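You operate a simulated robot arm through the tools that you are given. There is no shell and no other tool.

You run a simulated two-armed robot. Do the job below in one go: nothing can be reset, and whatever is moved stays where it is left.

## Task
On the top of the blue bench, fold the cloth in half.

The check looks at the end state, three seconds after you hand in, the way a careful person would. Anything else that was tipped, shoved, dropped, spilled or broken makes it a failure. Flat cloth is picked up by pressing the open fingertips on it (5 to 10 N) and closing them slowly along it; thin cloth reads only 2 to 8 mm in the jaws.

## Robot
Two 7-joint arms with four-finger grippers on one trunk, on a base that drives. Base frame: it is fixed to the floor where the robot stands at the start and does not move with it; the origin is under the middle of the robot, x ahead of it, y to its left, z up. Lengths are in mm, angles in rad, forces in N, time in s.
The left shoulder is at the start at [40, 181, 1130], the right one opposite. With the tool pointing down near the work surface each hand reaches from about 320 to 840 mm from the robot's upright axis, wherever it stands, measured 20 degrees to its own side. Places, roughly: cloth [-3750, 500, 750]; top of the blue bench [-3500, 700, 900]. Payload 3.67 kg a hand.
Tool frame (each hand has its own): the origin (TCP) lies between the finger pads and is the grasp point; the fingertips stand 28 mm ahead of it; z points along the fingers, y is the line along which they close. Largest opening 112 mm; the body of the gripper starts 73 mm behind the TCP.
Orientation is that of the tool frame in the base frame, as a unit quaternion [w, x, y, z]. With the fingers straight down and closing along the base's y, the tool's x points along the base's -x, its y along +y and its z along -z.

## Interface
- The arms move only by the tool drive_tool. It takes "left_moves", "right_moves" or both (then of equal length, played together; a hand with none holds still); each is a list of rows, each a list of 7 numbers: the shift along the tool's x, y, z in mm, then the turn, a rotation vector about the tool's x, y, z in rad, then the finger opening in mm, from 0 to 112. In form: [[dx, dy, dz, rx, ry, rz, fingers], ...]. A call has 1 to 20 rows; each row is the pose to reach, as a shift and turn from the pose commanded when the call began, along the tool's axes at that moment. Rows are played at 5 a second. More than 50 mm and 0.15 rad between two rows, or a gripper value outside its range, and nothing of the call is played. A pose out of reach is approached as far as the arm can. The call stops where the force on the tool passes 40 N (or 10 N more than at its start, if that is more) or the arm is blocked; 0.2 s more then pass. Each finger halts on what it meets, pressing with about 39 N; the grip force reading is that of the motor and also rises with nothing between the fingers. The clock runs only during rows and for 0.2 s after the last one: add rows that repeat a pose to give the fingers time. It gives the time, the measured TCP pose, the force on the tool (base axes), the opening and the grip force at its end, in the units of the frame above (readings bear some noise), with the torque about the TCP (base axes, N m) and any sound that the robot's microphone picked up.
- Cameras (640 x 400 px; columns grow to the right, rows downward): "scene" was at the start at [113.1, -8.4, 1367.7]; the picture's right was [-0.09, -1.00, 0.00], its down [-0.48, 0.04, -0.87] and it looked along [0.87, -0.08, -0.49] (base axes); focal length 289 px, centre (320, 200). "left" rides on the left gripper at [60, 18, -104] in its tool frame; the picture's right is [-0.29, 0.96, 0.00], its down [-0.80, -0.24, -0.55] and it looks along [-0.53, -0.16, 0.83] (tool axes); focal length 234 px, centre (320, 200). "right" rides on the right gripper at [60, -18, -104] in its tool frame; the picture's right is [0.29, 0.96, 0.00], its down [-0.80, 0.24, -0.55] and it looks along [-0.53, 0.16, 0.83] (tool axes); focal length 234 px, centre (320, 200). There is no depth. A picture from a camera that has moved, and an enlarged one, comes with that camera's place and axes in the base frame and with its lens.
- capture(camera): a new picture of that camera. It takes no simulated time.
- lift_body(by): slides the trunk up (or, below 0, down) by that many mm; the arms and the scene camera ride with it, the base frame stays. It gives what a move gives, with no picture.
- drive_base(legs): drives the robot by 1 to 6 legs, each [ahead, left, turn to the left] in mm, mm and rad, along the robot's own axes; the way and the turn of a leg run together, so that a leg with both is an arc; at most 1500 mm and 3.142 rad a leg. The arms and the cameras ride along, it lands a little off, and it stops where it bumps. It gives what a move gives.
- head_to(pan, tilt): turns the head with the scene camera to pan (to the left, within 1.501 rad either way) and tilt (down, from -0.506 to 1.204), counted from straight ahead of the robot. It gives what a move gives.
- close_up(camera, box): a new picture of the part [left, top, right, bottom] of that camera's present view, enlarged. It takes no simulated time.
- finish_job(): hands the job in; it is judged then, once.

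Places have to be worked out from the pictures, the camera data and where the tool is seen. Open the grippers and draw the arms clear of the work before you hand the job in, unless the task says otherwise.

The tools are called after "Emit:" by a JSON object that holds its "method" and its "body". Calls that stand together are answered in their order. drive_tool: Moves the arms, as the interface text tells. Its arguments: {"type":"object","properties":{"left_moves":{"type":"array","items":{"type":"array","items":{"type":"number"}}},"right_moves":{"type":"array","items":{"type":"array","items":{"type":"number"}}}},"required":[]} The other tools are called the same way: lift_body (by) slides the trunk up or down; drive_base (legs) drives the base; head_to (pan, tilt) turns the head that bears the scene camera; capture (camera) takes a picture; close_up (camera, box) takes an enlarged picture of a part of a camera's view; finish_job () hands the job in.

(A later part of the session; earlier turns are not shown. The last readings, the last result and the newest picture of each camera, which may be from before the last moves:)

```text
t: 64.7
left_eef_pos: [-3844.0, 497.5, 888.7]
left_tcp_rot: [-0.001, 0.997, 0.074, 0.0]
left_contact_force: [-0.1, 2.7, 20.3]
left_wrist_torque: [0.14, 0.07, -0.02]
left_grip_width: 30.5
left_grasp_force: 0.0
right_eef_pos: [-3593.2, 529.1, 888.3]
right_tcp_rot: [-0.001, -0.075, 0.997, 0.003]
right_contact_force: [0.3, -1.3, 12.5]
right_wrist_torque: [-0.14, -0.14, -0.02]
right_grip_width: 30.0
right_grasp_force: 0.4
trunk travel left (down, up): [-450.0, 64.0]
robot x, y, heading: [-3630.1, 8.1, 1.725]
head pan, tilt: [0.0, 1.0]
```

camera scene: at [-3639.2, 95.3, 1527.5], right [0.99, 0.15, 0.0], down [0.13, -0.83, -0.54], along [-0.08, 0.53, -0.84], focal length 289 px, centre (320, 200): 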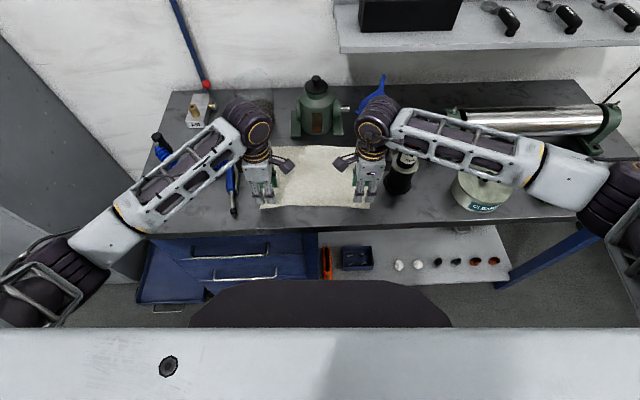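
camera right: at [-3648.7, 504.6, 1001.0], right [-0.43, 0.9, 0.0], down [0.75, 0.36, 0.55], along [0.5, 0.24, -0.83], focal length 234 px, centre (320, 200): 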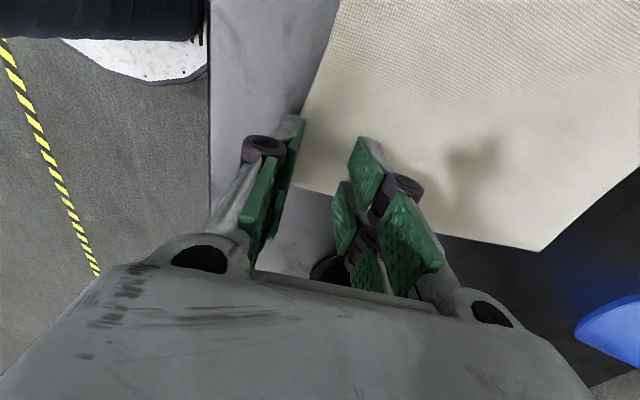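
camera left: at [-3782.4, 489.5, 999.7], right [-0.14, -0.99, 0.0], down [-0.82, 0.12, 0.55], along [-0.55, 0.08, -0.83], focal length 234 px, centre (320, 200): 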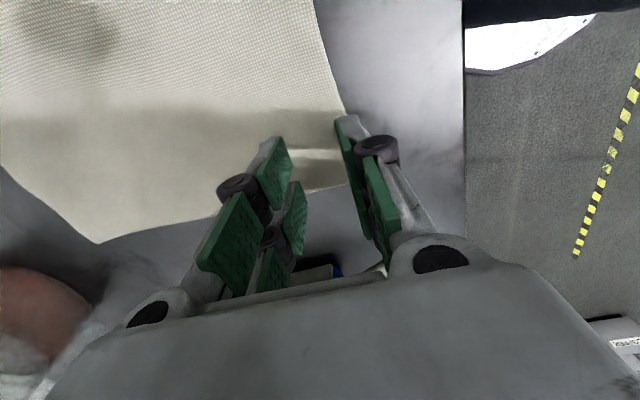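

Now left reads 20 N and right 12.5 N; I'll ease both up a little more.

Emit:
{"method": "drive_tool", "body": {"left_moves": [[0, 0, -1.0, 0, 0, 0, 30], [0, 0, -1.0, 0, 0, 0, 30]], "right_moves": [[0, 0, -0.4, 0, 0, 0, 30], [0, 0, -0.4, 0, 0, 0, 30]]}}

```text
t: 65.3
left_eef_pos: [-3843.7, 497.4, 889.1]
left_tcp_rot: [-0.002, 0.997, 0.075, 0.001]
left_contact_force: [1.0, 1.3, 10.9]
left_wrist_torque: [-0.04, -0.03, -0.01]
left_grip_width: 29.7
left_grasp_force: 0.0
right_eef_pos: [-3593.6, 528.6, 887.5]
right_tcp_rot: [-0.001, -0.075, 0.997, 0.001]
right_contact_force: [0.1, -2.5, 17.7]
right_wrist_torque: [-0.29, -0.18, 0.0]
right_grip_width: 30.7
right_grasp_force: 0.1
trunk travel left (down, up): [-450.0, 64.0]
robot x, y, heading: [-3626.9, 8.4, 1.716]
head pan, tilt: [0.0, 1.0]
```

Left is at 11 N, right has risen to 18 N as it settled. I'll ease the right up by 0.9 mm and the left by 0.2 mm.

Emit:
{"method": "drive_tool", "body": {"left_moves": [[0, 0, -0.2, 0, 0, 0, 30], [0, 0, -0.2, 0, 0, 0, 30], [0, 0, -0.2, 0, 0, 0, 30]], "right_moves": [[0, 0, -0.9, 0, 0, 0, 30], [0, 0, -0.9, 0, 0, 0, 30], [0, 0, -0.9, 0, 0, 0, 30]]}}

```text
t: 66.1
left_eef_pos: [-3844.7, 497.0, 889.6]
left_tcp_rot: [0.0, 0.997, 0.075, 0.0]
left_contact_force: [0.6, 0.0, 1.3]
left_wrist_torque: [-0.03, 0.01, 0.02]
left_grip_width: 30.0
left_grasp_force: 0.1
right_eef_pos: [-3593.6, 529.1, 888.7]
right_tcp_rot: [0.0, -0.075, 0.997, 0.002]
right_contact_force: [1.4, -3.1, 13.5]
right_wrist_torque: [-0.17, -0.12, -0.01]
right_grip_width: 30.3
right_grasp_force: 0.6
trunk travel left (down, up): [-450.0, 64.0]
robot x, y, heading: [-3629.4, 6.4, 1.719]
head pan, tilt: [0.0, 1.0]
```

Left is now just touching (1.3 N), right 13.5 N. I'll put the left 0.6 mm lower and the right 0.5 mm higher and let it settle for a second.

Emit:
{"method": "drive_tool", "body": {"left_moves": [[0, 0, 0.6, 0, 0, 0, 30], [0, 0, 0.6, 0, 0, 0, 30], [0, 0, 0.6, 0, 0, 0, 30], [0, 0, 0.6, 0, 0, 0, 30], [0, 0, 0.6, 0, 0, 0, 30]], "right_moves": [[0, 0, -0.5, 0, 0, 0, 30], [0, 0, -0.5, 0, 0, 0, 30], [0, 0, -0.5, 0, 0, 0, 30], [0, 0, -0.5, 0, 0, 0, 30], [0, 0, -0.5, 0, 0, 0, 30]]}}

```text
t: 67.3
left_eef_pos: [-3844.6, 499.1, 889.6]
left_tcp_rot: [-0.001, 0.997, 0.075, 0.001]
left_contact_force: [-0.4, 0.0, 1.3]
left_wrist_torque: [-0.07, 0.03, 0.03]
left_grip_width: 29.7
left_grasp_force: 0.0
right_eef_pos: [-3591.9, 529.8, 888.4]
right_tcp_rot: [0.0, -0.075, 0.997, 0.001]
right_contact_force: [-1.3, 0.1, 2.4]
right_wrist_torque: [0.0, -0.01, 0.02]
right_grip_width: 29.5
right_grasp_force: 0.1
trunk travel left (down, up): [-450.0, 64.0]
robot x, y, heading: [-3625.8, 6.4, 1.724]
head pan, tilt: [0.0, 1.0]
```

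Both only touch now (1.3 and 2.4 N). I'll lower the left 0.6 mm and the right 0.5 mm and check the force after settling.

Emit:
{"method": "drive_tool", "body": {"left_moves": [[0, 0, 0.6, 0, 0, 0, 30], [0, 0, 0.6, 0, 0, 0, 30], [0, 0, 0.6, 0, 0, 0, 30], [0, 0, 0.6, 0, 0, 0, 30]], "right_moves": [[0, 0, 0.5, 0, 0, 0, 30], [0, 0, 0.5, 0, 0, 0, 30], [0, 0, 0.5, 0, 0, 0, 30], [0, 0, 0.5, 0, 0, 0, 30]]}}

```text
t: 68.3
left_eef_pos: [-3844.3, 497.8, 890.0]
left_tcp_rot: [-0.001, 0.997, 0.075, 0.0]
left_contact_force: [-0.7, 0.3, 5.0]
left_wrist_torque: [-0.04, 0.01, -0.04]
left_grip_width: 29.6
left_grasp_force: 0.0
right_eef_pos: [-3592.8, 529.9, 888.2]
right_tcp_rot: [0.0, -0.075, 0.997, 0.001]
right_contact_force: [-0.5, 0.1, 5.4]
right_wrist_torque: [-0.01, -0.04, 0.01]
right_grip_width: 29.8
right_grasp_force: 0.0
trunk travel left (down, up): [-450.0, 64.0]
robot x, y, heading: [-3630.2, 7.3, 1.719]
head pan, tilt: [0.0, 1.0]
```

Both hands press with 5 N, which is in range. I'll add a hair of pressure and close both slowly along the cloth, about 10 mm/s.

Emit:
{"method": "drive_tool", "body": {"left_moves": [[0, 0, 0.3, 0, 0, 0, 28], [0, 0, 0.3, 0, 0, 0, 26], [0, 0, 0.3, 0, 0, 0, 24], [0, 0, 0.3, 0, 0, 0, 22], [0, 0, 0.3, 0, 0, 0, 20], [0, 0, 0.3, 0, 0, 0, 18], [0, 0, 0.3, 0, 0, 0, 16], [0, 0, 0.3, 0, 0, 0, 14], [0, 0, 0.3, 0, 0, 0, 12], [0, 0, 0.3, 0, 0, 0, 10], [0, 0, 0.3, 0, 0, 0, 8], [0, 0, 0.3, 0, 0, 0, 6], [0, 0, 0.3, 0, 0, 0, 4], [0, 0, 0.3, 0, 0, 0, 2], [0, 0, 0.3, 0, 0, 0, 0], [0, 0, 0.3, 0, 0, 0, 0], [0, 0, 0.3, 0, 0, 0, 0]], "right_moves": [[0, 0, 0.3, 0, 0, 0, 28], [0, 0, 0.3, 0, 0, 0, 26], [0, 0, 0.3, 0, 0, 0, 24], [0, 0, 0.3, 0, 0, 0, 22], [0, 0, 0.3, 0, 0, 0, 20], [0, 0, 0.3, 0, 0, 0, 18], [0, 0, 0.3, 0, 0, 0, 16], [0, 0, 0.3, 0, 0, 0, 14], [0, 0, 0.3, 0, 0, 0, 12], [0, 0, 0.3, 0, 0, 0, 10], [0, 0, 0.3, 0, 0, 0, 8], [0, 0, 0.3, 0, 0, 0, 6], [0, 0, 0.3, 0, 0, 0, 4], [0, 0, 0.3, 0, 0, 0, 2], [0, 0, 0.3, 0, 0, 0, 0], [0, 0, 0.3, 0, 0, 0, 0], [0, 0, 0.3, 0, 0, 0, 0]]}}

Emit:
{"method": "capture", "body": {"camera": "left"}}

Emit:
{"method": "capture", "body": {"camera": "right"}}

Emit:
{"method": "close_up", "body": {"camera": "scene", "box": [230, 120, 410, 232]}}

```text
t: 71.9
left_eef_pos: [-3843.6, 498.8, 888.0]
left_tcp_rot: [0.001, 0.997, 0.075, 0.0]
left_contact_force: [0.4, 1.4, 0.6]
left_wrist_torque: [0.01, 0.0, -0.03]
left_grip_width: 3.1
left_grasp_force: 36.7
right_eef_pos: [-3592.1, 530.2, 887.2]
right_tcp_rot: [0.0, -0.075, 0.997, 0.0]
right_contact_force: [-0.2, -0.4, 0.8]
right_wrist_torque: [-0.03, -0.01, -0.02]
right_grip_width: 6.0
right_grasp_force: 39.1
trunk travel left (down, up): [-450.0, 64.0]
robot x, y, heading: [-3624.3, 8.1, 1.719]
head pan, tilt: [0.0, 1.0]
```

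```text
taken
camera left: at [-3781.7, 489.4, 993.1], right [-0.14, -0.99, 0.0], down [-0.82, 0.12, 0.55], along [-0.55, 0.08, -0.83], focal length 234 px, centre (320, 200)
```

left: 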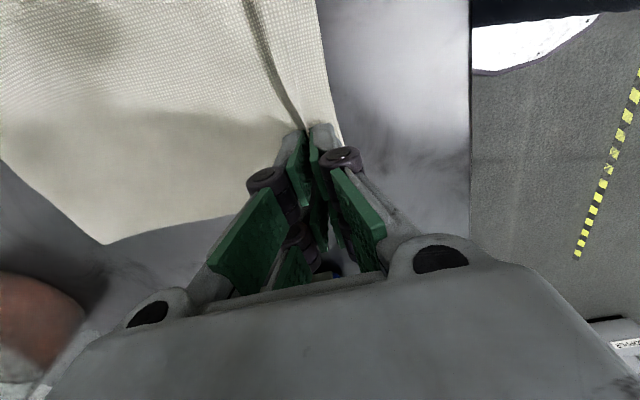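

```text
taken
camera right: at [-3648.0, 504.1, 992.0], right [-0.43, 0.9, 0.0], down [0.75, 0.36, 0.55], along [0.5, 0.24, -0.83], focal length 234 px, centre (320, 200)
```

right: 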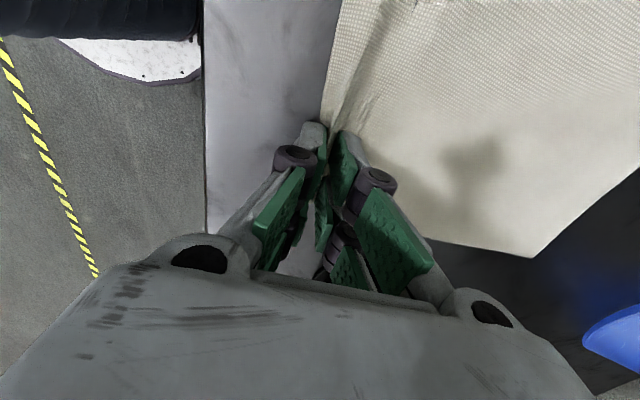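

```text
3.56 times, centred on (320, 176) of scene
camera zoom: at [-3639.4, 95.1, 1527.5], right [0.99, 0.15, 0.0], down [0.13, -0.83, -0.54], along [-0.08, 0.53, -0.84], focal length 1026 px, centre (320, 285)
```

zoom: 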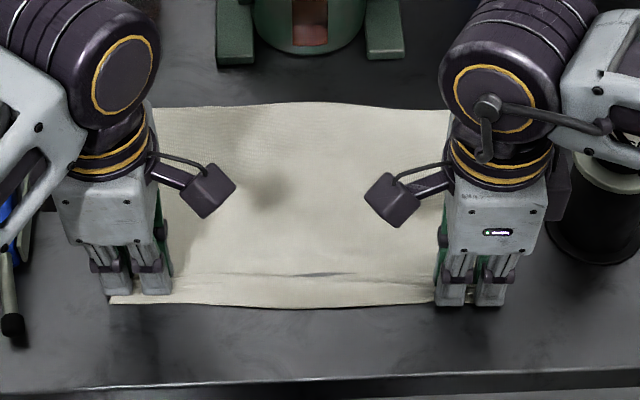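

Both jaws hold cloth (3.1 mm left, 6 mm right) and a ridge runs along the near edge; the far edge now lies about 185 mm beyond the pinch. I'll start the fold: lift both hands along an arc towards the far edge and check after the first third.

Emit:
{"method": "drive_tool", "body": {"left_moves": [[0.1, -0.4, -7.5, 0, 0, 0, 0], [0.3, -1.5, -14.9, 0, 0, 0, 0], [0.5, -3.4, -22.2, 0, 0, 0, 0], [0.6, -5.9, -29.2, 0, 0, 0, 0], [0.8, -9.2, -36, 0, 0, 0, 0], [1, -13.1, -42.3, 0, 0, 0, 0], [1.1, -17.6, -48.3, 0, 0, 0, 0], [1.3, -22.7, -53.8, 0, 0, 0, 0], [1.4, -28.4, -58.7, 0, 0, 0, 0], [1.6, -34.5, -63.1, 0, 0, 0, 0]], "right_moves": [[-0.1, 0.4, -7.8, 0, 0, 0, 0], [-0.3, 1.6, -15.6, 0, 0, 0, 0], [-0.5, 3.5, -23.2, 0, 0, 0, 0], [-0.6, 6.2, -30.6, 0, 0, 0, 0], [-0.8, 9.6, -37.6, 0, 0, 0, 0], [-1, 13.7, -44.3, 0, 0, 0, 0], [-1.1, 18.4, -50.6, 0, 0, 0, 0], [-1.3, 23.8, -56.3, 0, 0, 0, 0], [-1.4, 29.7, -61.5, 0, 0, 0, 0], [-1.6, 36.1, -66.1, 0, 0, 0, 0]]}}

Emit:
{"method": "capture", "body": {"camera": "left"}}

Emit:
{"method": "capture", "body": {"camera": "right"}}

Emit:
{"method": "close_up", "body": {"camera": "scene", "box": [230, 120, 410, 232]}}

```text
t: 74.1
left_eef_pos: [-3849.3, 533.2, 952.1]
left_tcp_rot: [0.0, 0.997, 0.075, 0.0]
left_contact_force: [0.1, 0.1, 0.8]
left_wrist_torque: [0.01, 0.01, 0.01]
left_grip_width: 2.7
left_grasp_force: 36.7
right_eef_pos: [-3597.0, 565.9, 954.2]
right_tcp_rot: [-0.001, -0.075, 0.997, 0.001]
right_contact_force: [-0.4, -0.1, 0.3]
right_wrist_torque: [-0.02, 0.03, -0.01]
right_grip_width: 6.1
right_grasp_force: 39.4
trunk travel left (down, up): [-450.0, 64.0]
robot x, y, heading: [-3627.5, 8.2, 1.727]
head pan, tilt: [0.0, 1.0]
```

```text
taken
camera left: at [-3786.7, 524.6, 1056.0], right [-0.14, -0.99, 0.0], down [-0.82, 0.12, 0.55], along [-0.55, 0.08, -0.83], focal length 234 px, centre (320, 200)
```

left: 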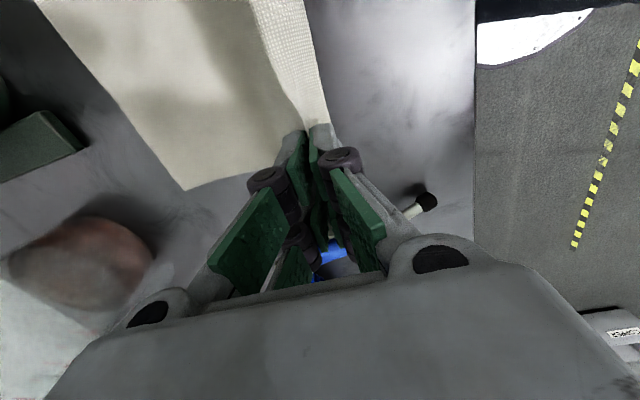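

```text
taken
camera right: at [-3652.3, 539.6, 1058.4], right [-0.43, 0.9, 0.0], down [0.75, 0.36, 0.55], along [0.5, 0.24, -0.83], focal length 234 px, centre (320, 200)
```

right: 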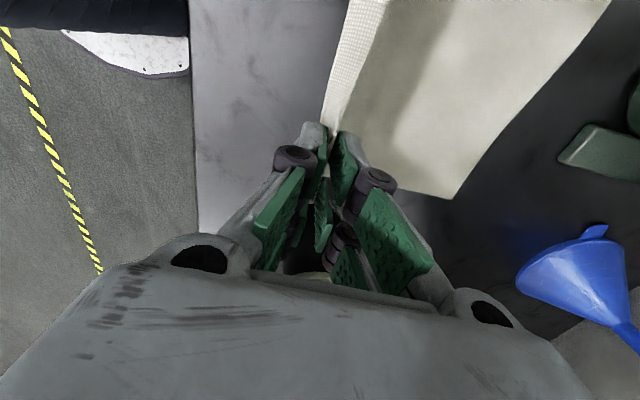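

```text
3.56 times, centred on (320, 176) of scene
camera zoom: at [-3639.4, 95.7, 1527.4], right [0.99, 0.15, 0.0], down [0.13, -0.83, -0.54], along [-0.08, 0.53, -0.84], focal length 1026 px, centre (320, 285)
```

zoom: 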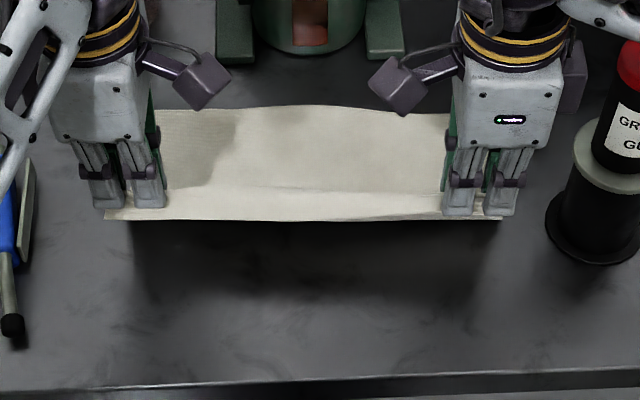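

The lift works: both corners are held and the far half stays on the bench (far edge at about 695 mm ahead). I'll carry on along the arc to just short of the touch-down and check.

Emit:
{"method": "drive_tool", "body": {"left_moves": [[0.4, -6.5, -3.6, 0, 0, 0, 0], [0.8, -13.1, -6.8, 0, 0, 0, 0], [1.2, -20.2, -9, 0, 0, 0, 0], [1.6, -27.3, -10.8, 0, 0, 0, 0], [2, -34.6, -11.6, 0, 0, 0, 0], [2.3, -42, -11.9, 0, 0, 0, 0], [2.6, -49.3, -11.2, 0, 0, 0, 0], [2.8, -56.6, -9.9, 0, 0, 0, 0], [3, -63.6, -7.8, 0, 0, 0, 0], [3.1, -70.5, -5.1, 0, 0, 0, 0], [3.2, -77, -1.5, 0, 0, 0, 0], [3.3, -83.2, 2.5, 0, 0, 0, 0], [3.4, -94.1, 12.4, 0, 0, 0, 0], [3.4, -103, 24.4, 0, 0, 0, 0]], "right_moves": [[-0.4, 6.9, -3.7, 0, 0, 0, 0], [-0.8, 13.8, -7.1, 0, 0, 0, 0], [-1.2, 21.2, -9.4, 0, 0, 0, 0], [-1.6, 28.7, -11.3, 0, 0, 0, 0], [-2, 36.4, -12, 0, 0, 0, 0], [-2.3, 44.2, -12.4, 0, 0, 0, 0], [-2.6, 51.9, -11.6, 0, 0, 0, 0], [-2.8, 59.5, -10.3, 0, 0, 0, 0], [-3, 66.9, -8.1, 0, 0, 0, 0], [-3.1, 74.2, -5.3, 0, 0, 0, 0], [-3.2, 81, -1.6, 0, 0, 0, 0], [-3.3, 87.6, 2.6, 0, 0, 0, 0], [-3.4, 99.1, 13.1, 0, 0, 0, 0], [-3.4, 108.4, 25.6, 0, 0, 0, 0]]}}

Emit:
{"method": "capture", "body": {"camera": "left"}}

Emit:
{"method": "capture", "body": {"camera": "right"}}

Emit:
{"method": "close_up", "body": {"camera": "scene", "box": [230, 90, 410, 202]}}

```text
t: 77.1
left_eef_pos: [-3859.8, 637.6, 925.8]
left_tcp_rot: [0.0, 0.997, 0.075, -0.001]
left_contact_force: [0.2, 0.0, 1.6]
left_wrist_torque: [-0.06, 0.0, -0.02]
left_grip_width: 2.2
left_grasp_force: 41.4
right_eef_pos: [-3609.0, 673.8, 929.4]
right_tcp_rot: [0.0, -0.075, 0.997, 0.001]
right_contact_force: [0.0, 0.6, 0.9]
right_wrist_torque: [-0.04, 0.0, 0.0]
right_grip_width: 6.3
right_grasp_force: 39.1
trunk travel left (down, up): [-450.0, 64.0]
robot x, y, heading: [-3626.9, 7.0, 1.723]
head pan, tilt: [0.0, 1.0]
```

```text
taken
camera left: at [-3797.8, 628.0, 1031.1], right [-0.14, -0.99, 0.0], down [-0.82, 0.12, 0.55], along [-0.55, 0.08, -0.83], focal length 234 px, centre (320, 200)
```

left: 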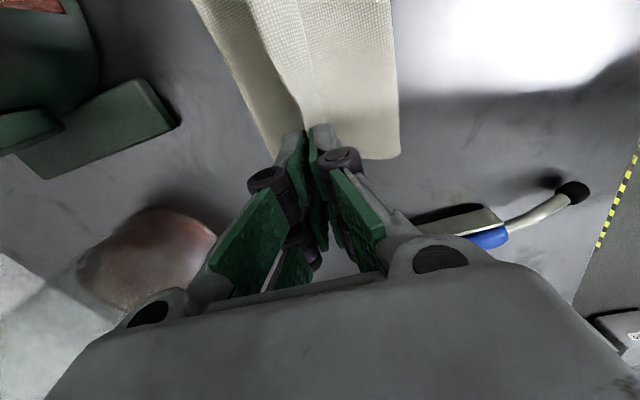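

```text
taken
camera right: at [-3664.4, 648.4, 1033.3], right [-0.43, 0.9, 0.0], down [0.75, 0.36, 0.55], along [0.5, 0.24, -0.83], focal length 234 px, centre (320, 200)
```

right: 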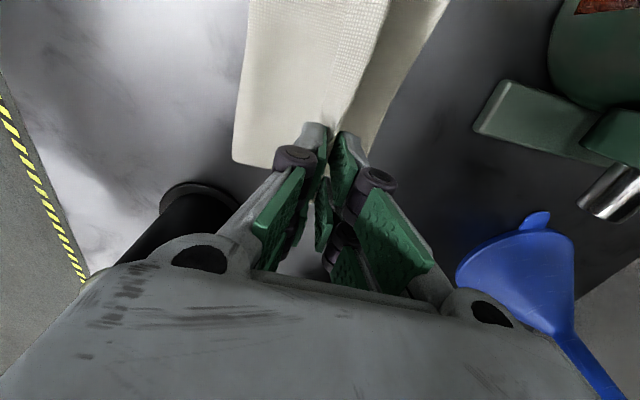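

```text
3.56 times, centred on (320, 146) of scene
camera zoom: at [-3639.6, 96.2, 1527.4], right [0.99, 0.15, 0.0], down [0.13, -0.83, -0.54], along [-0.08, 0.53, -0.84], focal length 1026 px, centre (320, 392)
```

zoom: 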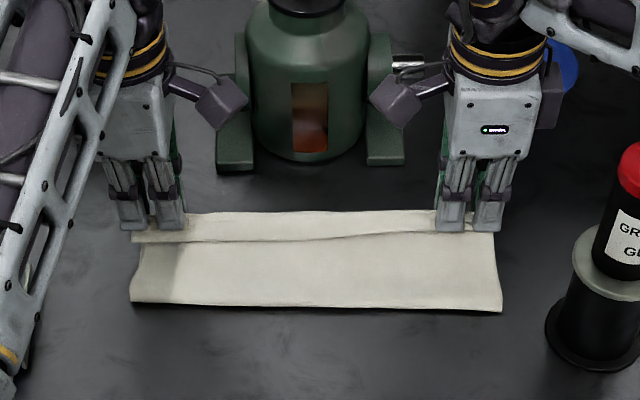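

The fold is closing well: the crease is at about 598 mm, the far edge at about 700 mm, and the pinched hem curls back towards me. Before lowering I want to check the room between the wrists and the shelf and jack behind.

Emit:
{"method": "capture", "body": {"camera": "scene"}}

Emit:
{"method": "head_to", "body": {"pan": 0.0, "tilt": 0.7}}

Emit:
{"method": "capture", "body": {"camera": "scene"}}

Emit:
{"method": "close_up", "body": {"camera": "scene", "box": [200, 80, 480, 255]}}

```text
taken
camera scene: at [-3639.6, 96.2, 1527.4], right [0.99, 0.15, 0.0], down [0.13, -0.83, -0.54], along [-0.08, 0.53, -0.84], focal length 289 px, centre (320, 200)
```

scene: 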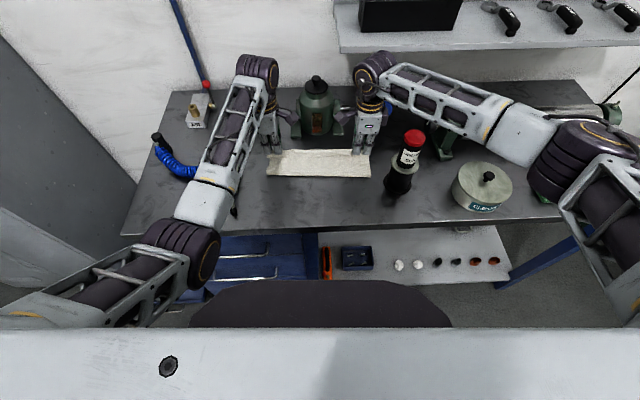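

```text
t: 77.9
left_eef_pos: [-3859.0, 635.9, 926.7]
left_tcp_rot: [0.0, 0.997, 0.076, 0.0]
left_contact_force: [-0.2, -0.2, 2.9]
left_wrist_torque: [-0.03, -0.02, -0.02]
left_grip_width: 2.5
left_grasp_force: 41.2
right_eef_pos: [-3609.2, 672.2, 930.6]
right_tcp_rot: [0.0, -0.075, 0.997, 0.001]
right_contact_force: [0.4, 0.5, 0.0]
right_wrist_torque: [-0.04, 0.01, 0.0]
right_grip_width: 6.2
right_grasp_force: 38.7
trunk travel left (down, up): [-450.0, 64.0]
robot x, y, heading: [-3627.1, 6.6, 1.721]
head pan, tilt: [0.0, 0.7]
```

```text
taken
camera scene: at [-3641.6, 110.2, 1550.8], right [0.99, 0.15, 0.0], down [0.1, -0.64, -0.76], along [-0.11, 0.76, -0.64], focal length 289 px, centre (320, 200)
```

scene: 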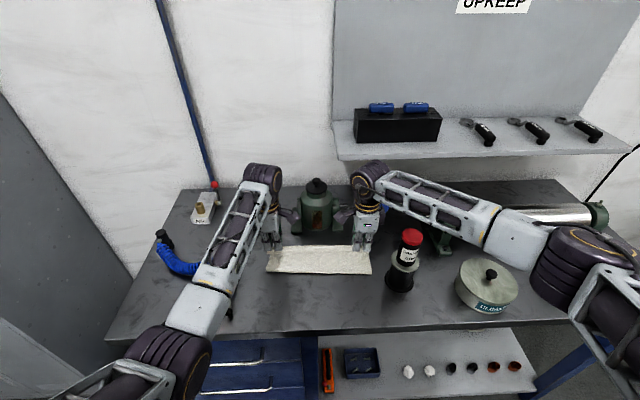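

```text
2.29 times, centred on (340, 168) of scene
camera zoom: at [-3641.6, 110.2, 1550.8], right [0.99, 0.15, 0.0], down [0.1, -0.64, -0.76], along [-0.11, 0.76, -0.64], focal length 660 px, centre (274, 274)
```

zoom: 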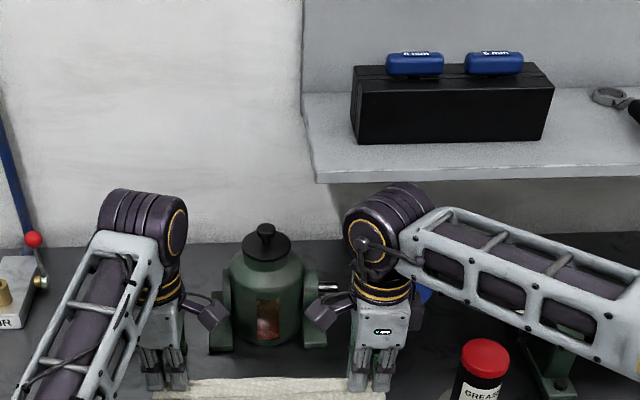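

The right wrist is only about 50 mm from the shelf's front, so I won't tilt the hand and will keep it upright. I'll move about 10 mm further and lower to about 20 mm above the bench before opening the fingers.

Emit:
{"method": "drive_tool", "body": {"left_moves": [[0, -4, 6, 0, 0, 0, 0], [0, -7, 12, 0, 0, 0, 0], [0, -9, 18, 0, 0, 0, 0], [0, -9, 18, 0, 0, 0, 0]], "right_moves": [[0, 5, 7, 0, 0, 0, 0], [0, 8, 15, 0, 0, 0, 0], [0, 11, 22, 0, 0, 0, 0], [0, 11, 22, 0, 0, 0, 0]]}}

Emit:
{"method": "head_to", "body": {"pan": 0.0, "tilt": 0.95}}

Emit:
{"method": "close_up", "body": {"camera": "scene", "box": [220, 70, 420, 195]}}

Emit:
{"method": "capture", "body": {"camera": "left"}}

Emit:
{"method": "capture", "body": {"camera": "right"}}

```text
t: 78.9
left_eef_pos: [-3861.3, 644.4, 908.6]
left_tcp_rot: [0.0, 0.997, 0.075, 0.0]
left_contact_force: [0.7, -1.0, -2.3]
left_wrist_torque: [-0.01, 0.01, -0.03]
left_grip_width: 3.4
left_grasp_force: 41.5
right_eef_pos: [-3609.2, 683.2, 907.8]
right_tcp_rot: [-0.001, -0.076, 0.997, 0.001]
right_contact_force: [-0.6, -0.2, 0.4]
right_wrist_torque: [-0.01, -0.03, 0.04]
right_grip_width: 6.2
right_grasp_force: 38.8
trunk travel left (down, up): [-450.0, 64.0]
robot x, y, heading: [-3624.3, 4.6, 1.722]
head pan, tilt: [0.0, 0.7]
```

```text
t: 79.6
left_eef_pos: [-3861.7, 644.1, 908.8]
left_tcp_rot: [0.0, 0.997, 0.075, 0.0]
left_contact_force: [0.4, 0.1, -1.0]
left_wrist_torque: [0.02, -0.01, -0.01]
left_grip_width: 3.0
left_grasp_force: 39.1
right_eef_pos: [-3610.9, 684.0, 907.6]
right_tcp_rot: [0.001, -0.075, 0.997, 0.001]
right_contact_force: [-0.2, 0.0, 0.1]
right_wrist_torque: [-0.02, -0.04, -0.03]
right_grip_width: 6.1
right_grasp_force: 38.9
trunk travel left (down, up): [-450.0, 64.0]
robot x, y, heading: [-3629.2, 5.0, 1.724]
head pan, tilt: [0.0, 0.949]
```

```text
3.20 times, centred on (320, 132) of scene
camera zoom: at [-3639.9, 98.4, 1531.1], right [0.99, 0.15, 0.0], down [0.12, -0.8, -0.58], along [-0.09, 0.58, -0.81], focal length 924 px, centre (320, 416)
```

zoom: 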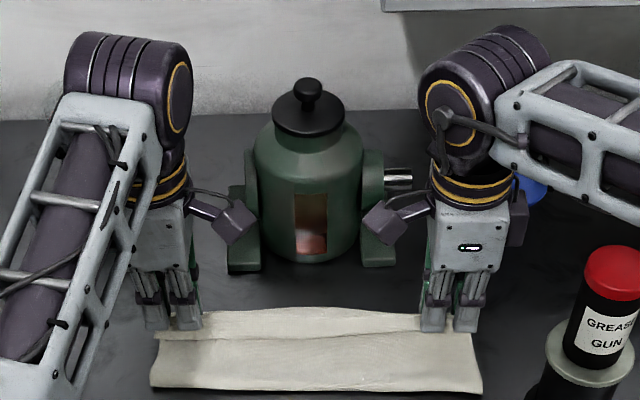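

```text
taken
camera left: at [-3799.6, 635.3, 1013.9], right [-0.14, -0.99, 0.0], down [-0.82, 0.12, 0.55], along [-0.55, 0.08, -0.83], focal length 234 px, centre (320, 200)
```

left: 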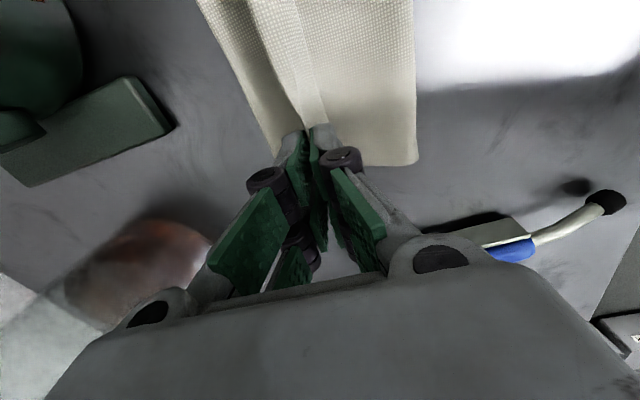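

```text
taken
camera right: at [-3665.6, 658.4, 1011.2], right [-0.43, 0.9, 0.0], down [0.75, 0.36, 0.55], along [0.5, 0.24, -0.83], focal length 234 px, centre (320, 200)
```

right: 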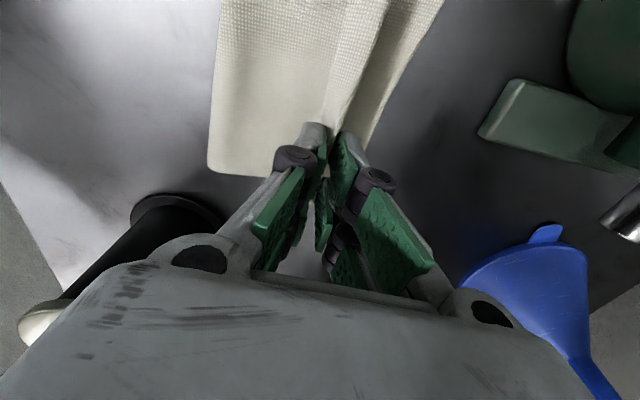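

The hands are 20 mm above the bench with the cloth about taut from the crease. I'll open both grippers now so the hem can uncurl and fall on the far half.

Emit:
{"method": "drive_tool", "body": {"left_moves": [[0, 0, 0, 0, 0, 0, 80], [0, 0, 0, 0, 0, 0, 80], [0, 0, 0, 0, 0, 0, 80]], "right_moves": [[0, 0, 0, 0, 0, 0, 80], [0, 0, 0, 0, 0, 0, 80], [0, 0, 0, 0, 0, 0, 80]]}}

Emit:
{"method": "close_up", "body": {"camera": "scene", "box": [220, 70, 420, 195]}}

Emit:
{"method": "capture", "body": {"camera": "left"}}

Emit:
{"method": "capture", "body": {"camera": "right"}}

```text
t: 80.4
left_eef_pos: [-3860.8, 644.3, 909.8]
left_tcp_rot: [0.0, 0.997, 0.075, 0.0]
left_contact_force: [0.1, -0.7, -0.7]
left_wrist_torque: [-0.01, 0.0, 0.03]
left_grip_width: 79.9
left_grasp_force: 0.2
right_eef_pos: [-3610.4, 683.3, 907.5]
right_tcp_rot: [0.0, -0.074, 0.997, 0.002]
right_contact_force: [0.1, 0.6, 0.4]
right_wrist_torque: [-0.02, 0.01, 0.0]
right_grip_width: 80.0
right_grasp_force: 0.0
trunk travel left (down, up): [-450.0, 64.0]
robot x, y, heading: [-3626.8, 7.1, 1.725]
head pan, tilt: [0.0, 0.949]
```

```text
3.20 times, centred on (320, 132) of scene
camera zoom: at [-3639.9, 98.4, 1531.0], right [0.99, 0.15, 0.0], down [0.12, -0.8, -0.58], along [-0.09, 0.58, -0.81], focal length 924 px, centre (320, 416)
```

zoom: 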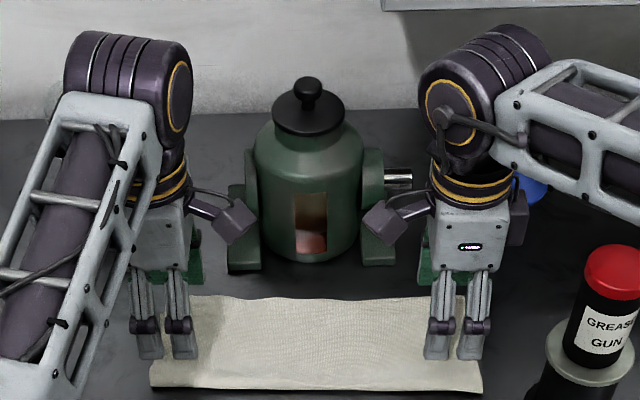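

```text
taken
camera left: at [-3799.6, 635.3, 1013.9], right [-0.14, -0.99, 0.0], down [-0.82, 0.12, 0.55], along [-0.55, 0.08, -0.83], focal length 234 px, centre (320, 200)
```

left: 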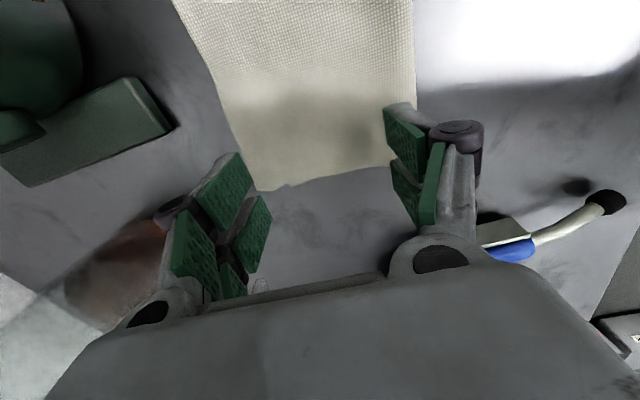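

```text
taken
camera right: at [-3665.6, 658.4, 1011.2], right [-0.43, 0.9, 0.0], down [0.75, 0.36, 0.55], along [0.5, 0.24, -0.83], focal length 234 px, centre (320, 200)
```

right: 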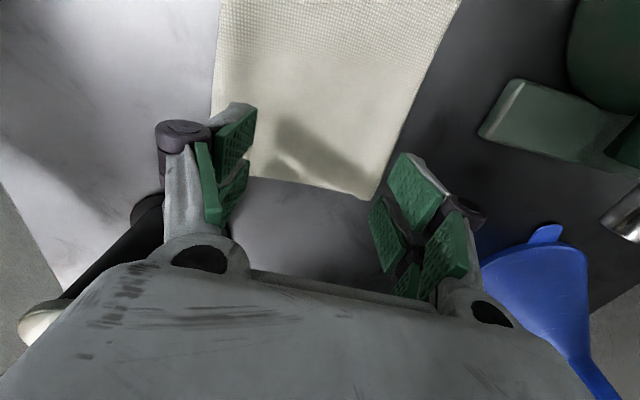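

The hem uncurled and the near half now lies flat over the far half. I'll lift both hands straight up, then back towards me, and inspect the result.

Emit:
{"method": "drive_tool", "body": {"left_moves": [[0, 0, -20, 0, 0, 0, 80], [0, 0, -50, 0, 0, 0, 80], [0, 10, -90, 0, 0, 0, 80], [0, 40, -130, 0, 0, 0, 80], [0, 75, -165, 0, 0, 0, 80], [0, 115, -190, 0, 0, 0, 80], [0, 160, -200, 0, 0, 0, 80]], "right_moves": [[0, 0, -20, 0, 0, 0, 80], [0, 0, -50, 0, 0, 0, 80], [0, -10, -90, 0, 0, 0, 80], [0, -40, -130, 0, 0, 0, 80], [0, -75, -165, 0, 0, 0, 80], [0, -115, -190, 0, 0, 0, 80], [0, -160, -200, 0, 0, 0, 80]]}}

Emit:
{"method": "capture", "body": {"camera": "scene"}}

Emit:
{"method": "close_up", "body": {"camera": "scene", "box": [230, 90, 410, 202]}}

Emit:
{"method": "capture", "body": {"camera": "left"}}

Emit:
{"method": "capture", "body": {"camera": "right"}}

```text
t: 82.2
left_eef_pos: [-3922.4, 619.4, 1023.3]
left_tcp_rot: [-0.015, 0.993, 0.11, -0.036]
left_contact_force: [-0.5, -1.0, 0.0]
left_wrist_torque: [-0.02, 0.01, 0.02]
left_grip_width: 80.1
left_grasp_force: 0.1
left hand out of reach, approached as far as the arm can: row 4, 5, 6, 7
right_eef_pos: [-3586.0, 526.6, 1106.8]
right_tcp_rot: [0.0, -0.075, 0.997, 0.0]
right_contact_force: [0.1, 0.9, -0.7]
right_wrist_torque: [-0.01, -0.04, -0.02]
right_grip_width: 80.4
right_grasp_force: 0.0
trunk travel left (down, up): [-450.0, 64.0]
robot x, y, heading: [-3630.2, 2.8, 1.718]
head pan, tilt: [0.0, 0.949]
stopped in row 7 (left hand): the arm was blocked; the commanded pose is now the measured one
```

```text
taken
camera scene: at [-3641.0, 99.9, 1530.9], right [0.99, 0.15, 0.0], down [0.12, -0.8, -0.58], along [-0.09, 0.57, -0.81], focal length 289 px, centre (320, 200)
```

scene: 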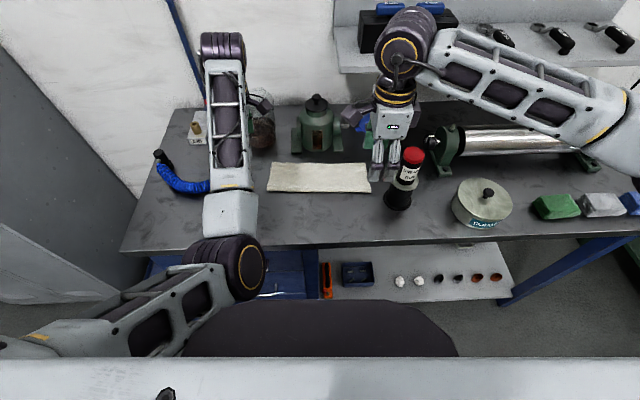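

```text
3.56 times, centred on (320, 146) of scene
camera zoom: at [-3641.0, 99.9, 1530.9], right [0.99, 0.15, 0.0], down [0.12, -0.8, -0.58], along [-0.09, 0.57, -0.81], focal length 1026 px, centre (320, 392)
```

zoom: 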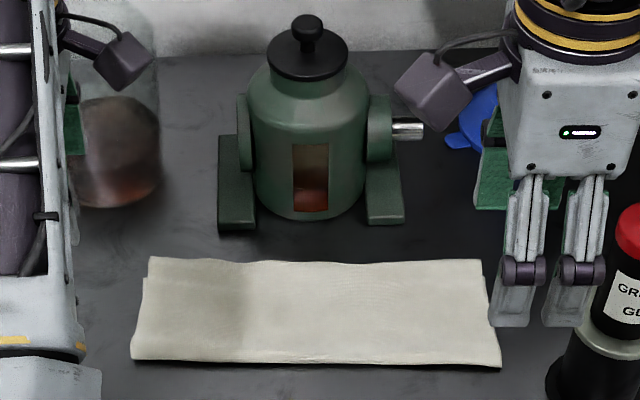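

```text
taken
camera left: at [-3852.0, 611.8, 1123.1], right [-0.07, -1.0, -0.02], down [-0.79, 0.05, 0.62], along [-0.61, 0.06, -0.79], focal length 234 px, centre (320, 200)
```

left: 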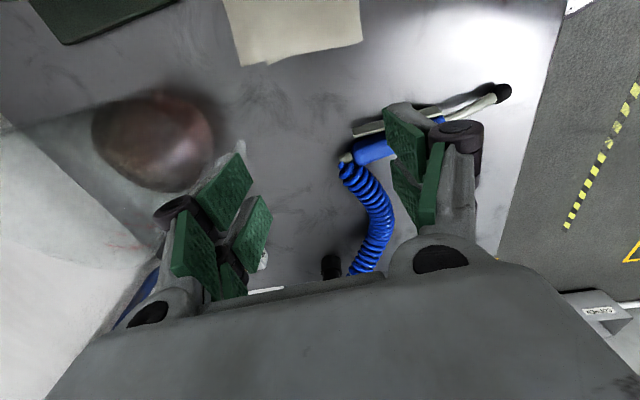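

```text
taken
camera right: at [-3641.5, 500.1, 1212.1], right [-0.43, 0.9, 0.0], down [0.75, 0.36, 0.55], along [0.5, 0.24, -0.83], focal length 234 px, centre (320, 200)
```

right: 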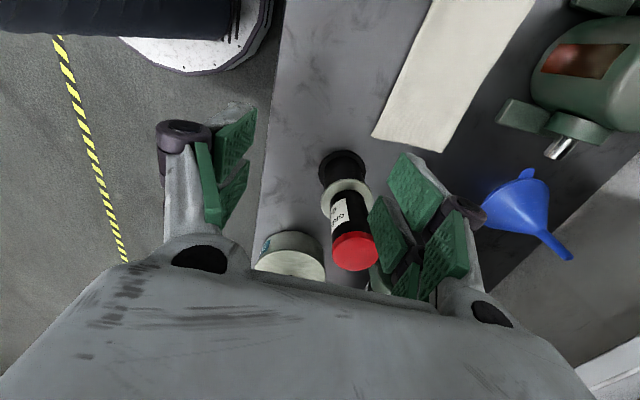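

The cloth is folded into a strip about 115 mm deep, crease towards me; the left arm reached a limit on its way back but shows no contact force. I'll take close views of the cloth edges before deciding whether it needs tidying.

Emit:
{"method": "close_up", "body": {"camera": "scene", "box": [255, 150, 385, 205]}}

Emit:
{"method": "close_up", "body": {"camera": "right", "box": [340, 0, 560, 160]}}

Emit:
{"method": "close_up", "body": {"camera": "left", "box": [180, 0, 420, 120]}}

```text
4.92 times, centred on (320, 178) of scene
camera zoom: at [-3641.0, 99.9, 1530.9], right [0.99, 0.15, 0.0], down [0.12, -0.8, -0.58], along [-0.09, 0.57, -0.81], focal length 1421 px, centre (320, 311)
```

zoom: 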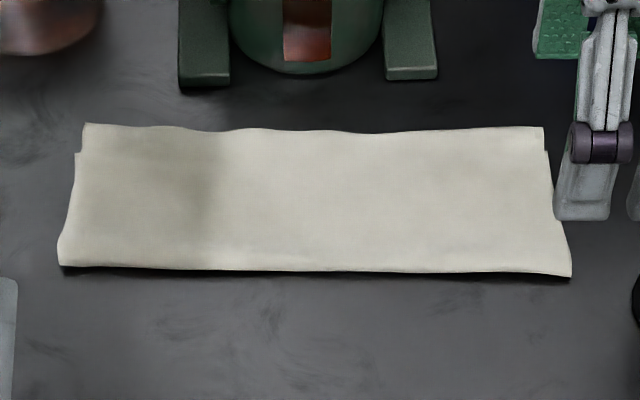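

```text
2.50 times, centred on (450, 80) of right
camera zoom: at [-3641.5, 500.1, 1212.1], right [-0.43, 0.9, 0.0], down [0.75, 0.36, 0.55], along [0.5, 0.24, -0.83], focal length 585 px, centre (-5, 500)
```

zoom: 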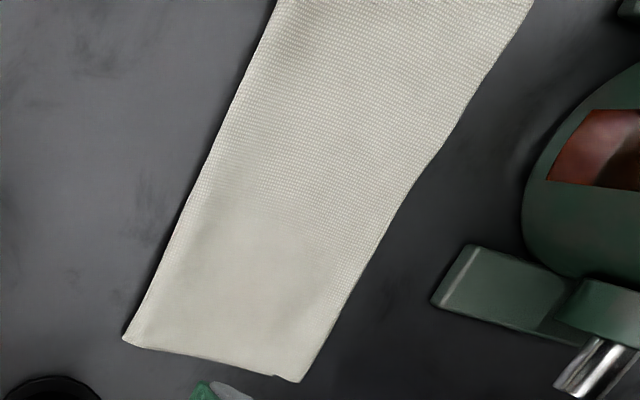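

```text
2.67 times, centred on (300, 60) of left
camera zoom: at [-3852.0, 611.8, 1123.1], right [-0.07, -1.0, -0.02], down [-0.79, 0.05, 0.62], along [-0.61, 0.06, -0.79], focal length 624 px, centre (373, 573)
```

zoom: 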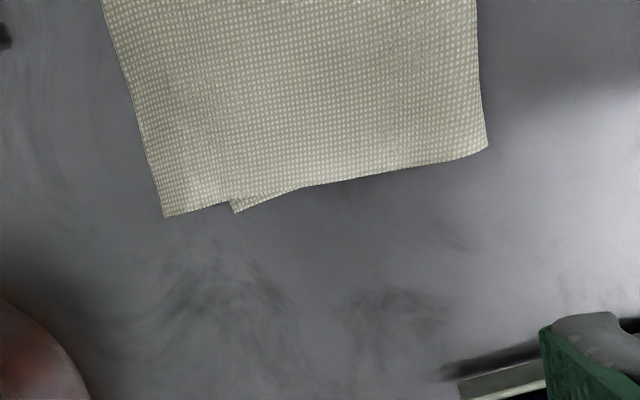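

The close views show the top layer reaching about 22-25 mm past the bottom layer's far edge (bottom edge ≈ 700 mm, top edge ≈ 722 mm), so the halves don't match yet. I'll re-grip just that overhang with upright-turned hands and set it back; first I turn both grippers back by 90° at a safe height.

Emit:
{"method": "drive_tool", "body": {"left_moves": [[-0.4, -0.2, -7, 0.002, 0.007, 0.136, 70], [-0.9, -0.5, -13, 0.005, 0.014, 0.273, 60], [-1.3, -0.7, -20, 0.007, 0.021, 0.409, 50], [-1.8, -1, -26, 0.009, 0.028, 0.546, 40], [-2.2, -1.2, -33, 0.011, 0.035, 0.682, 30], [-2.7, -1.5, -40, 0.014, 0.042, 0.818, 30], [-3.1, -1.7, -46, 0.016, 0.048, 0.955, 30], [-3.6, -2, -53, 0.018, 0.055, 1.091, 30], [-4, -2.2, -59, 0.02, 0.062, 1.227, 30], [-4.5, -2.5, -66, 0.023, 0.069, 1.364, 30], [-4.9, -2.7, -73, 0.025, 0.076, 1.5, 30], [-5.4, -3, -80, 0.027, 0.083, 1.6365, 30], [-5.4, -3, -80, 0.027, 0.083, 1.6365, 30]], "right_moves": [[0, 0, -2, 0, 0, -0.131, 70], [0, 0, -4, 0, 0, -0.262, 60], [0, 0, -6, 0, 0, -0.393, 50], [0, 0, -8, 0, 0, -0.524, 40], [0, 0, -10, 0, 0, -0.655, 30], [0, 0, -12, 0, 0, -0.786, 30], [0, 0, -14, 0, 0, -0.917, 30], [0, 0, -16, 0, 0, -1.048, 30], [0, 0, -18, 0, 0, -1.178, 30], [0, 0, -20, 0, 0, -1.309, 30], [0, 0, -22, 0, 0, -1.44, 30], [0, 0, -24, 0, 0, -1.571, 30], [0, 0, -24, 0, 0, -1.571, 30]]}}

Emit:
{"method": "capture", "body": {"camera": "scene"}}

Emit:
{"method": "capture", "body": {"camera": "left"}}

Emit:
{"method": "capture", "body": {"camera": "right"}}

```text
t: 85.0
left_eef_pos: [-3949.7, 648.5, 1074.4]
left_tcp_rot: [0.007, 0.764, -0.646, -0.006]
left_contact_force: [0.7, -0.2, 0.7]
left_wrist_torque: [0.0, -0.02, -0.01]
left_grip_width: 30.0
left_grasp_force: 0.2
left hand out of reach, approached as far as the arm can: row 4, 5, 6, 7, 8, 9, 10, 11, 12, 13
right_eef_pos: [-3585.5, 524.0, 1132.3]
right_tcp_rot: [0.0, 0.759, -0.651, -0.001]
right_contact_force: [-0.2, -0.9, -0.6]
right_wrist_torque: [-0.01, -0.01, -0.02]
right_grip_width: 30.1
right_grasp_force: 0.0
trunk travel left (down, up): [-450.0, 64.0]
robot x, y, heading: [-3625.9, 9.0, 1.721]
head pan, tilt: [0.0, 0.949]
```

```text
taken
camera scene: at [-3639.8, 98.3, 1531.0], right [0.99, 0.15, 0.0], down [0.12, -0.8, -0.58], along [-0.09, 0.58, -0.81], focal length 289 px, centre (320, 200)
```

scene: 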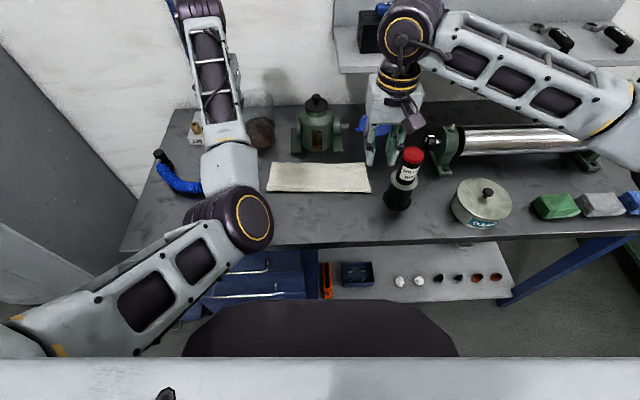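

```text
taken
camera left: at [-3955.7, 585.9, 1179.6], right [-0.99, 0.12, 0.02], down [0.11, 0.83, 0.55], along [0.05, 0.55, -0.83], focal length 234 px, centre (320, 200)
```

left: 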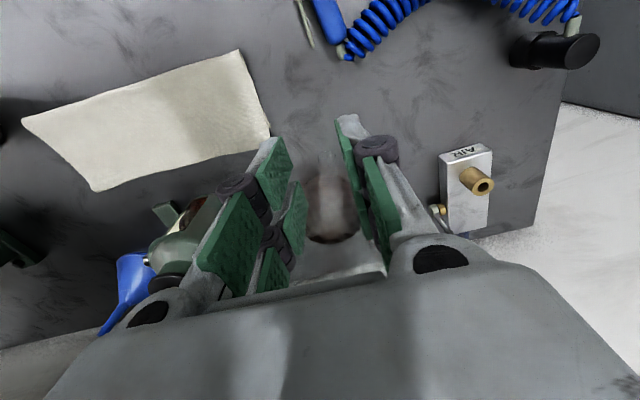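

```text
taken
camera right: at [-3556.8, 469.3, 1236.1], right [-0.9, -0.43, 0.0], down [-0.36, 0.75, 0.56], along [-0.24, 0.5, -0.83], focal length 234 px, centre (320, 200)
```

right: 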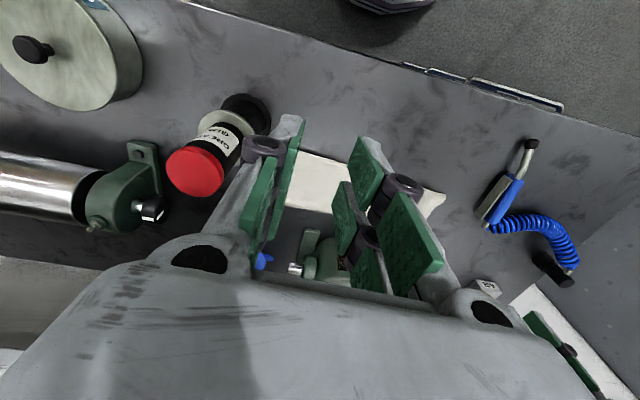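

The right arm is fine, but the left arm's elbow has swung inwards and it stopped short of the pose, with no contact force. I'll draw the left hand back towards me at its height to let the elbow swing out again.

Emit:
{"method": "drive_tool", "body": {"left_moves": [[20, 5, 0, 0, 0, 0, 30], [45, 10, 0, 0, 0, 0, 30], [75, 20, 0, 0, 0, 0, 30], [105, 30, 0, 0, 0, 0, 30], [135, 40, 0, 0, 0, 0, 30], [160, 50, 0, 0, 0, 0, 30], [160, 50, 0, 0, 0, 0, 30]]}}

Emit:
{"method": "capture", "body": {"camera": "scene"}}

```text
t: 86.8
left_eef_pos: [-4044.8, 552.4, 1020.0]
left_tcp_rot: [0.017, 0.778, -0.627, -0.038]
left_contact_force: [0.7, 0.1, 0.5]
left_wrist_torque: [0.01, -0.01, 0.01]
left_grip_width: 29.9
left_grasp_force: 0.0
left hand out of reach, approached as far as the arm can: row 1, 2, 3, 4, 5, 6, 7
right_eef_pos: [-3584.9, 525.7, 1132.7]
right_tcp_rot: [0.0, 0.758, -0.652, -0.001]
right_contact_force: [-0.3, -0.2, -0.2]
right_wrist_torque: [-0.01, -0.01, -0.01]
right_grip_width: 30.0
right_grasp_force: 0.0
trunk travel left (down, up): [-450.0, 64.0]
robot x, y, heading: [-3628.1, 6.5, 1.723]
head pan, tilt: [0.0, 0.949]
stopped in row 7 (left hand): the arm was blocked; the commanded pose is now the measured one
```

```text
taken
camera scene: at [-3639.7, 98.6, 1531.0], right [0.99, 0.15, 0.0], down [0.12, -0.8, -0.58], along [-0.09, 0.58, -0.81], focal length 289 px, centre (320, 200)
```

scene: 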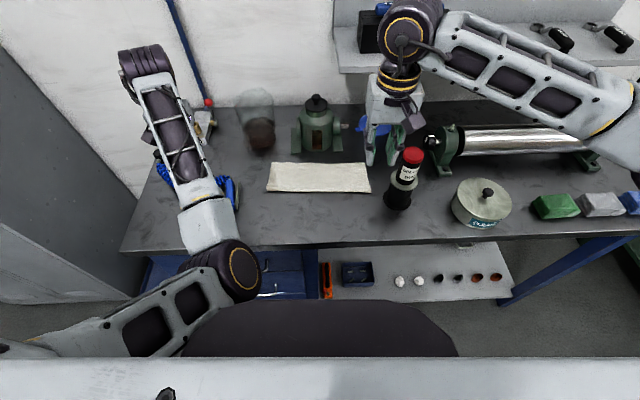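

The left arm has its elbow folded low and inwards, so its wrist is at a limit. I'll bring the left hand back to the pose it had just above the far edge (same turn as before, z ≈ 1000) so that I can retrace its earlier good path backwards.

Emit:
{"method": "drive_tool", "body": {"left_moves": [[-3.4, -16.6, 0.6, 0.003, 0.007, -0.126, 30], [-6.8, -33.3, 1.1, 0.005, 0.014, -0.251, 30], [-10.2, -49.9, 1.7, 0.008, 0.022, -0.377, 30], [-13.6, -66.5, 2.3, 0.01, 0.029, -0.502, 30], [-17, -83.2, 2.8, 0.013, 0.036, -0.628, 30], [-20.4, -99.8, 3.4, 0.016, 0.043, -0.753, 30], [-23.8, -116.4, 4, 0.018, 0.05, -0.879, 30], [-27.2, -133.1, 4.5, 0.021, 0.057, -1.004, 30], [-30.6, -149.7, 5.1, 0.023, 0.065, -1.13, 30], [-34, -166.3, 5.7, 0.026, 0.072, -1.255, 30], [-37.4, -183, 6.2, 0.028, 0.079, -1.381, 30], [-40.8, -199.6, 6.8, 0.031, 0.086, -1.506, 30], [-40.8, -199.6, 6.8, 0.031, 0.086, -1.506, 30]]}}

Emit:
{"method": "capture", "body": {"camera": "scene"}}

```text
t: 89.8
left_eef_pos: [-3910.5, 641.0, 1010.8]
left_tcp_rot: [-0.009, 0.994, 0.103, -0.026]
left_contact_force: [-0.2, 0.5, 0.4]
left_wrist_torque: [0.0, -0.03, -0.02]
left_grip_width: 29.8
left_grasp_force: 0.1
right_eef_pos: [-3584.4, 524.3, 1132.1]
right_tcp_rot: [-0.001, 0.758, -0.653, -0.001]
right_contact_force: [-1.1, -0.2, -0.1]
right_wrist_torque: [-0.03, -0.01, -0.02]
right_grip_width: 30.2
right_grasp_force: 0.0
trunk travel left (down, up): [-450.0, 64.0]
robot x, y, heading: [-3629.4, 8.6, 1.721]
head pan, tilt: [0.0, 0.949]
stopped in row 13 (left hand): the arm was blocked; the commanded pose is now the measured one
```

```text
taken
camera scene: at [-3640.0, 98.3, 1531.0], right [0.99, 0.15, 0.0], down [0.12, -0.8, -0.58], along [-0.09, 0.58, -0.81], focal length 289 px, centre (320, 200)
```

scene: 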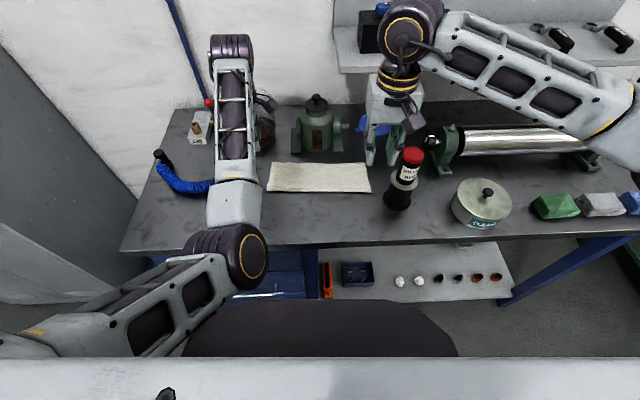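

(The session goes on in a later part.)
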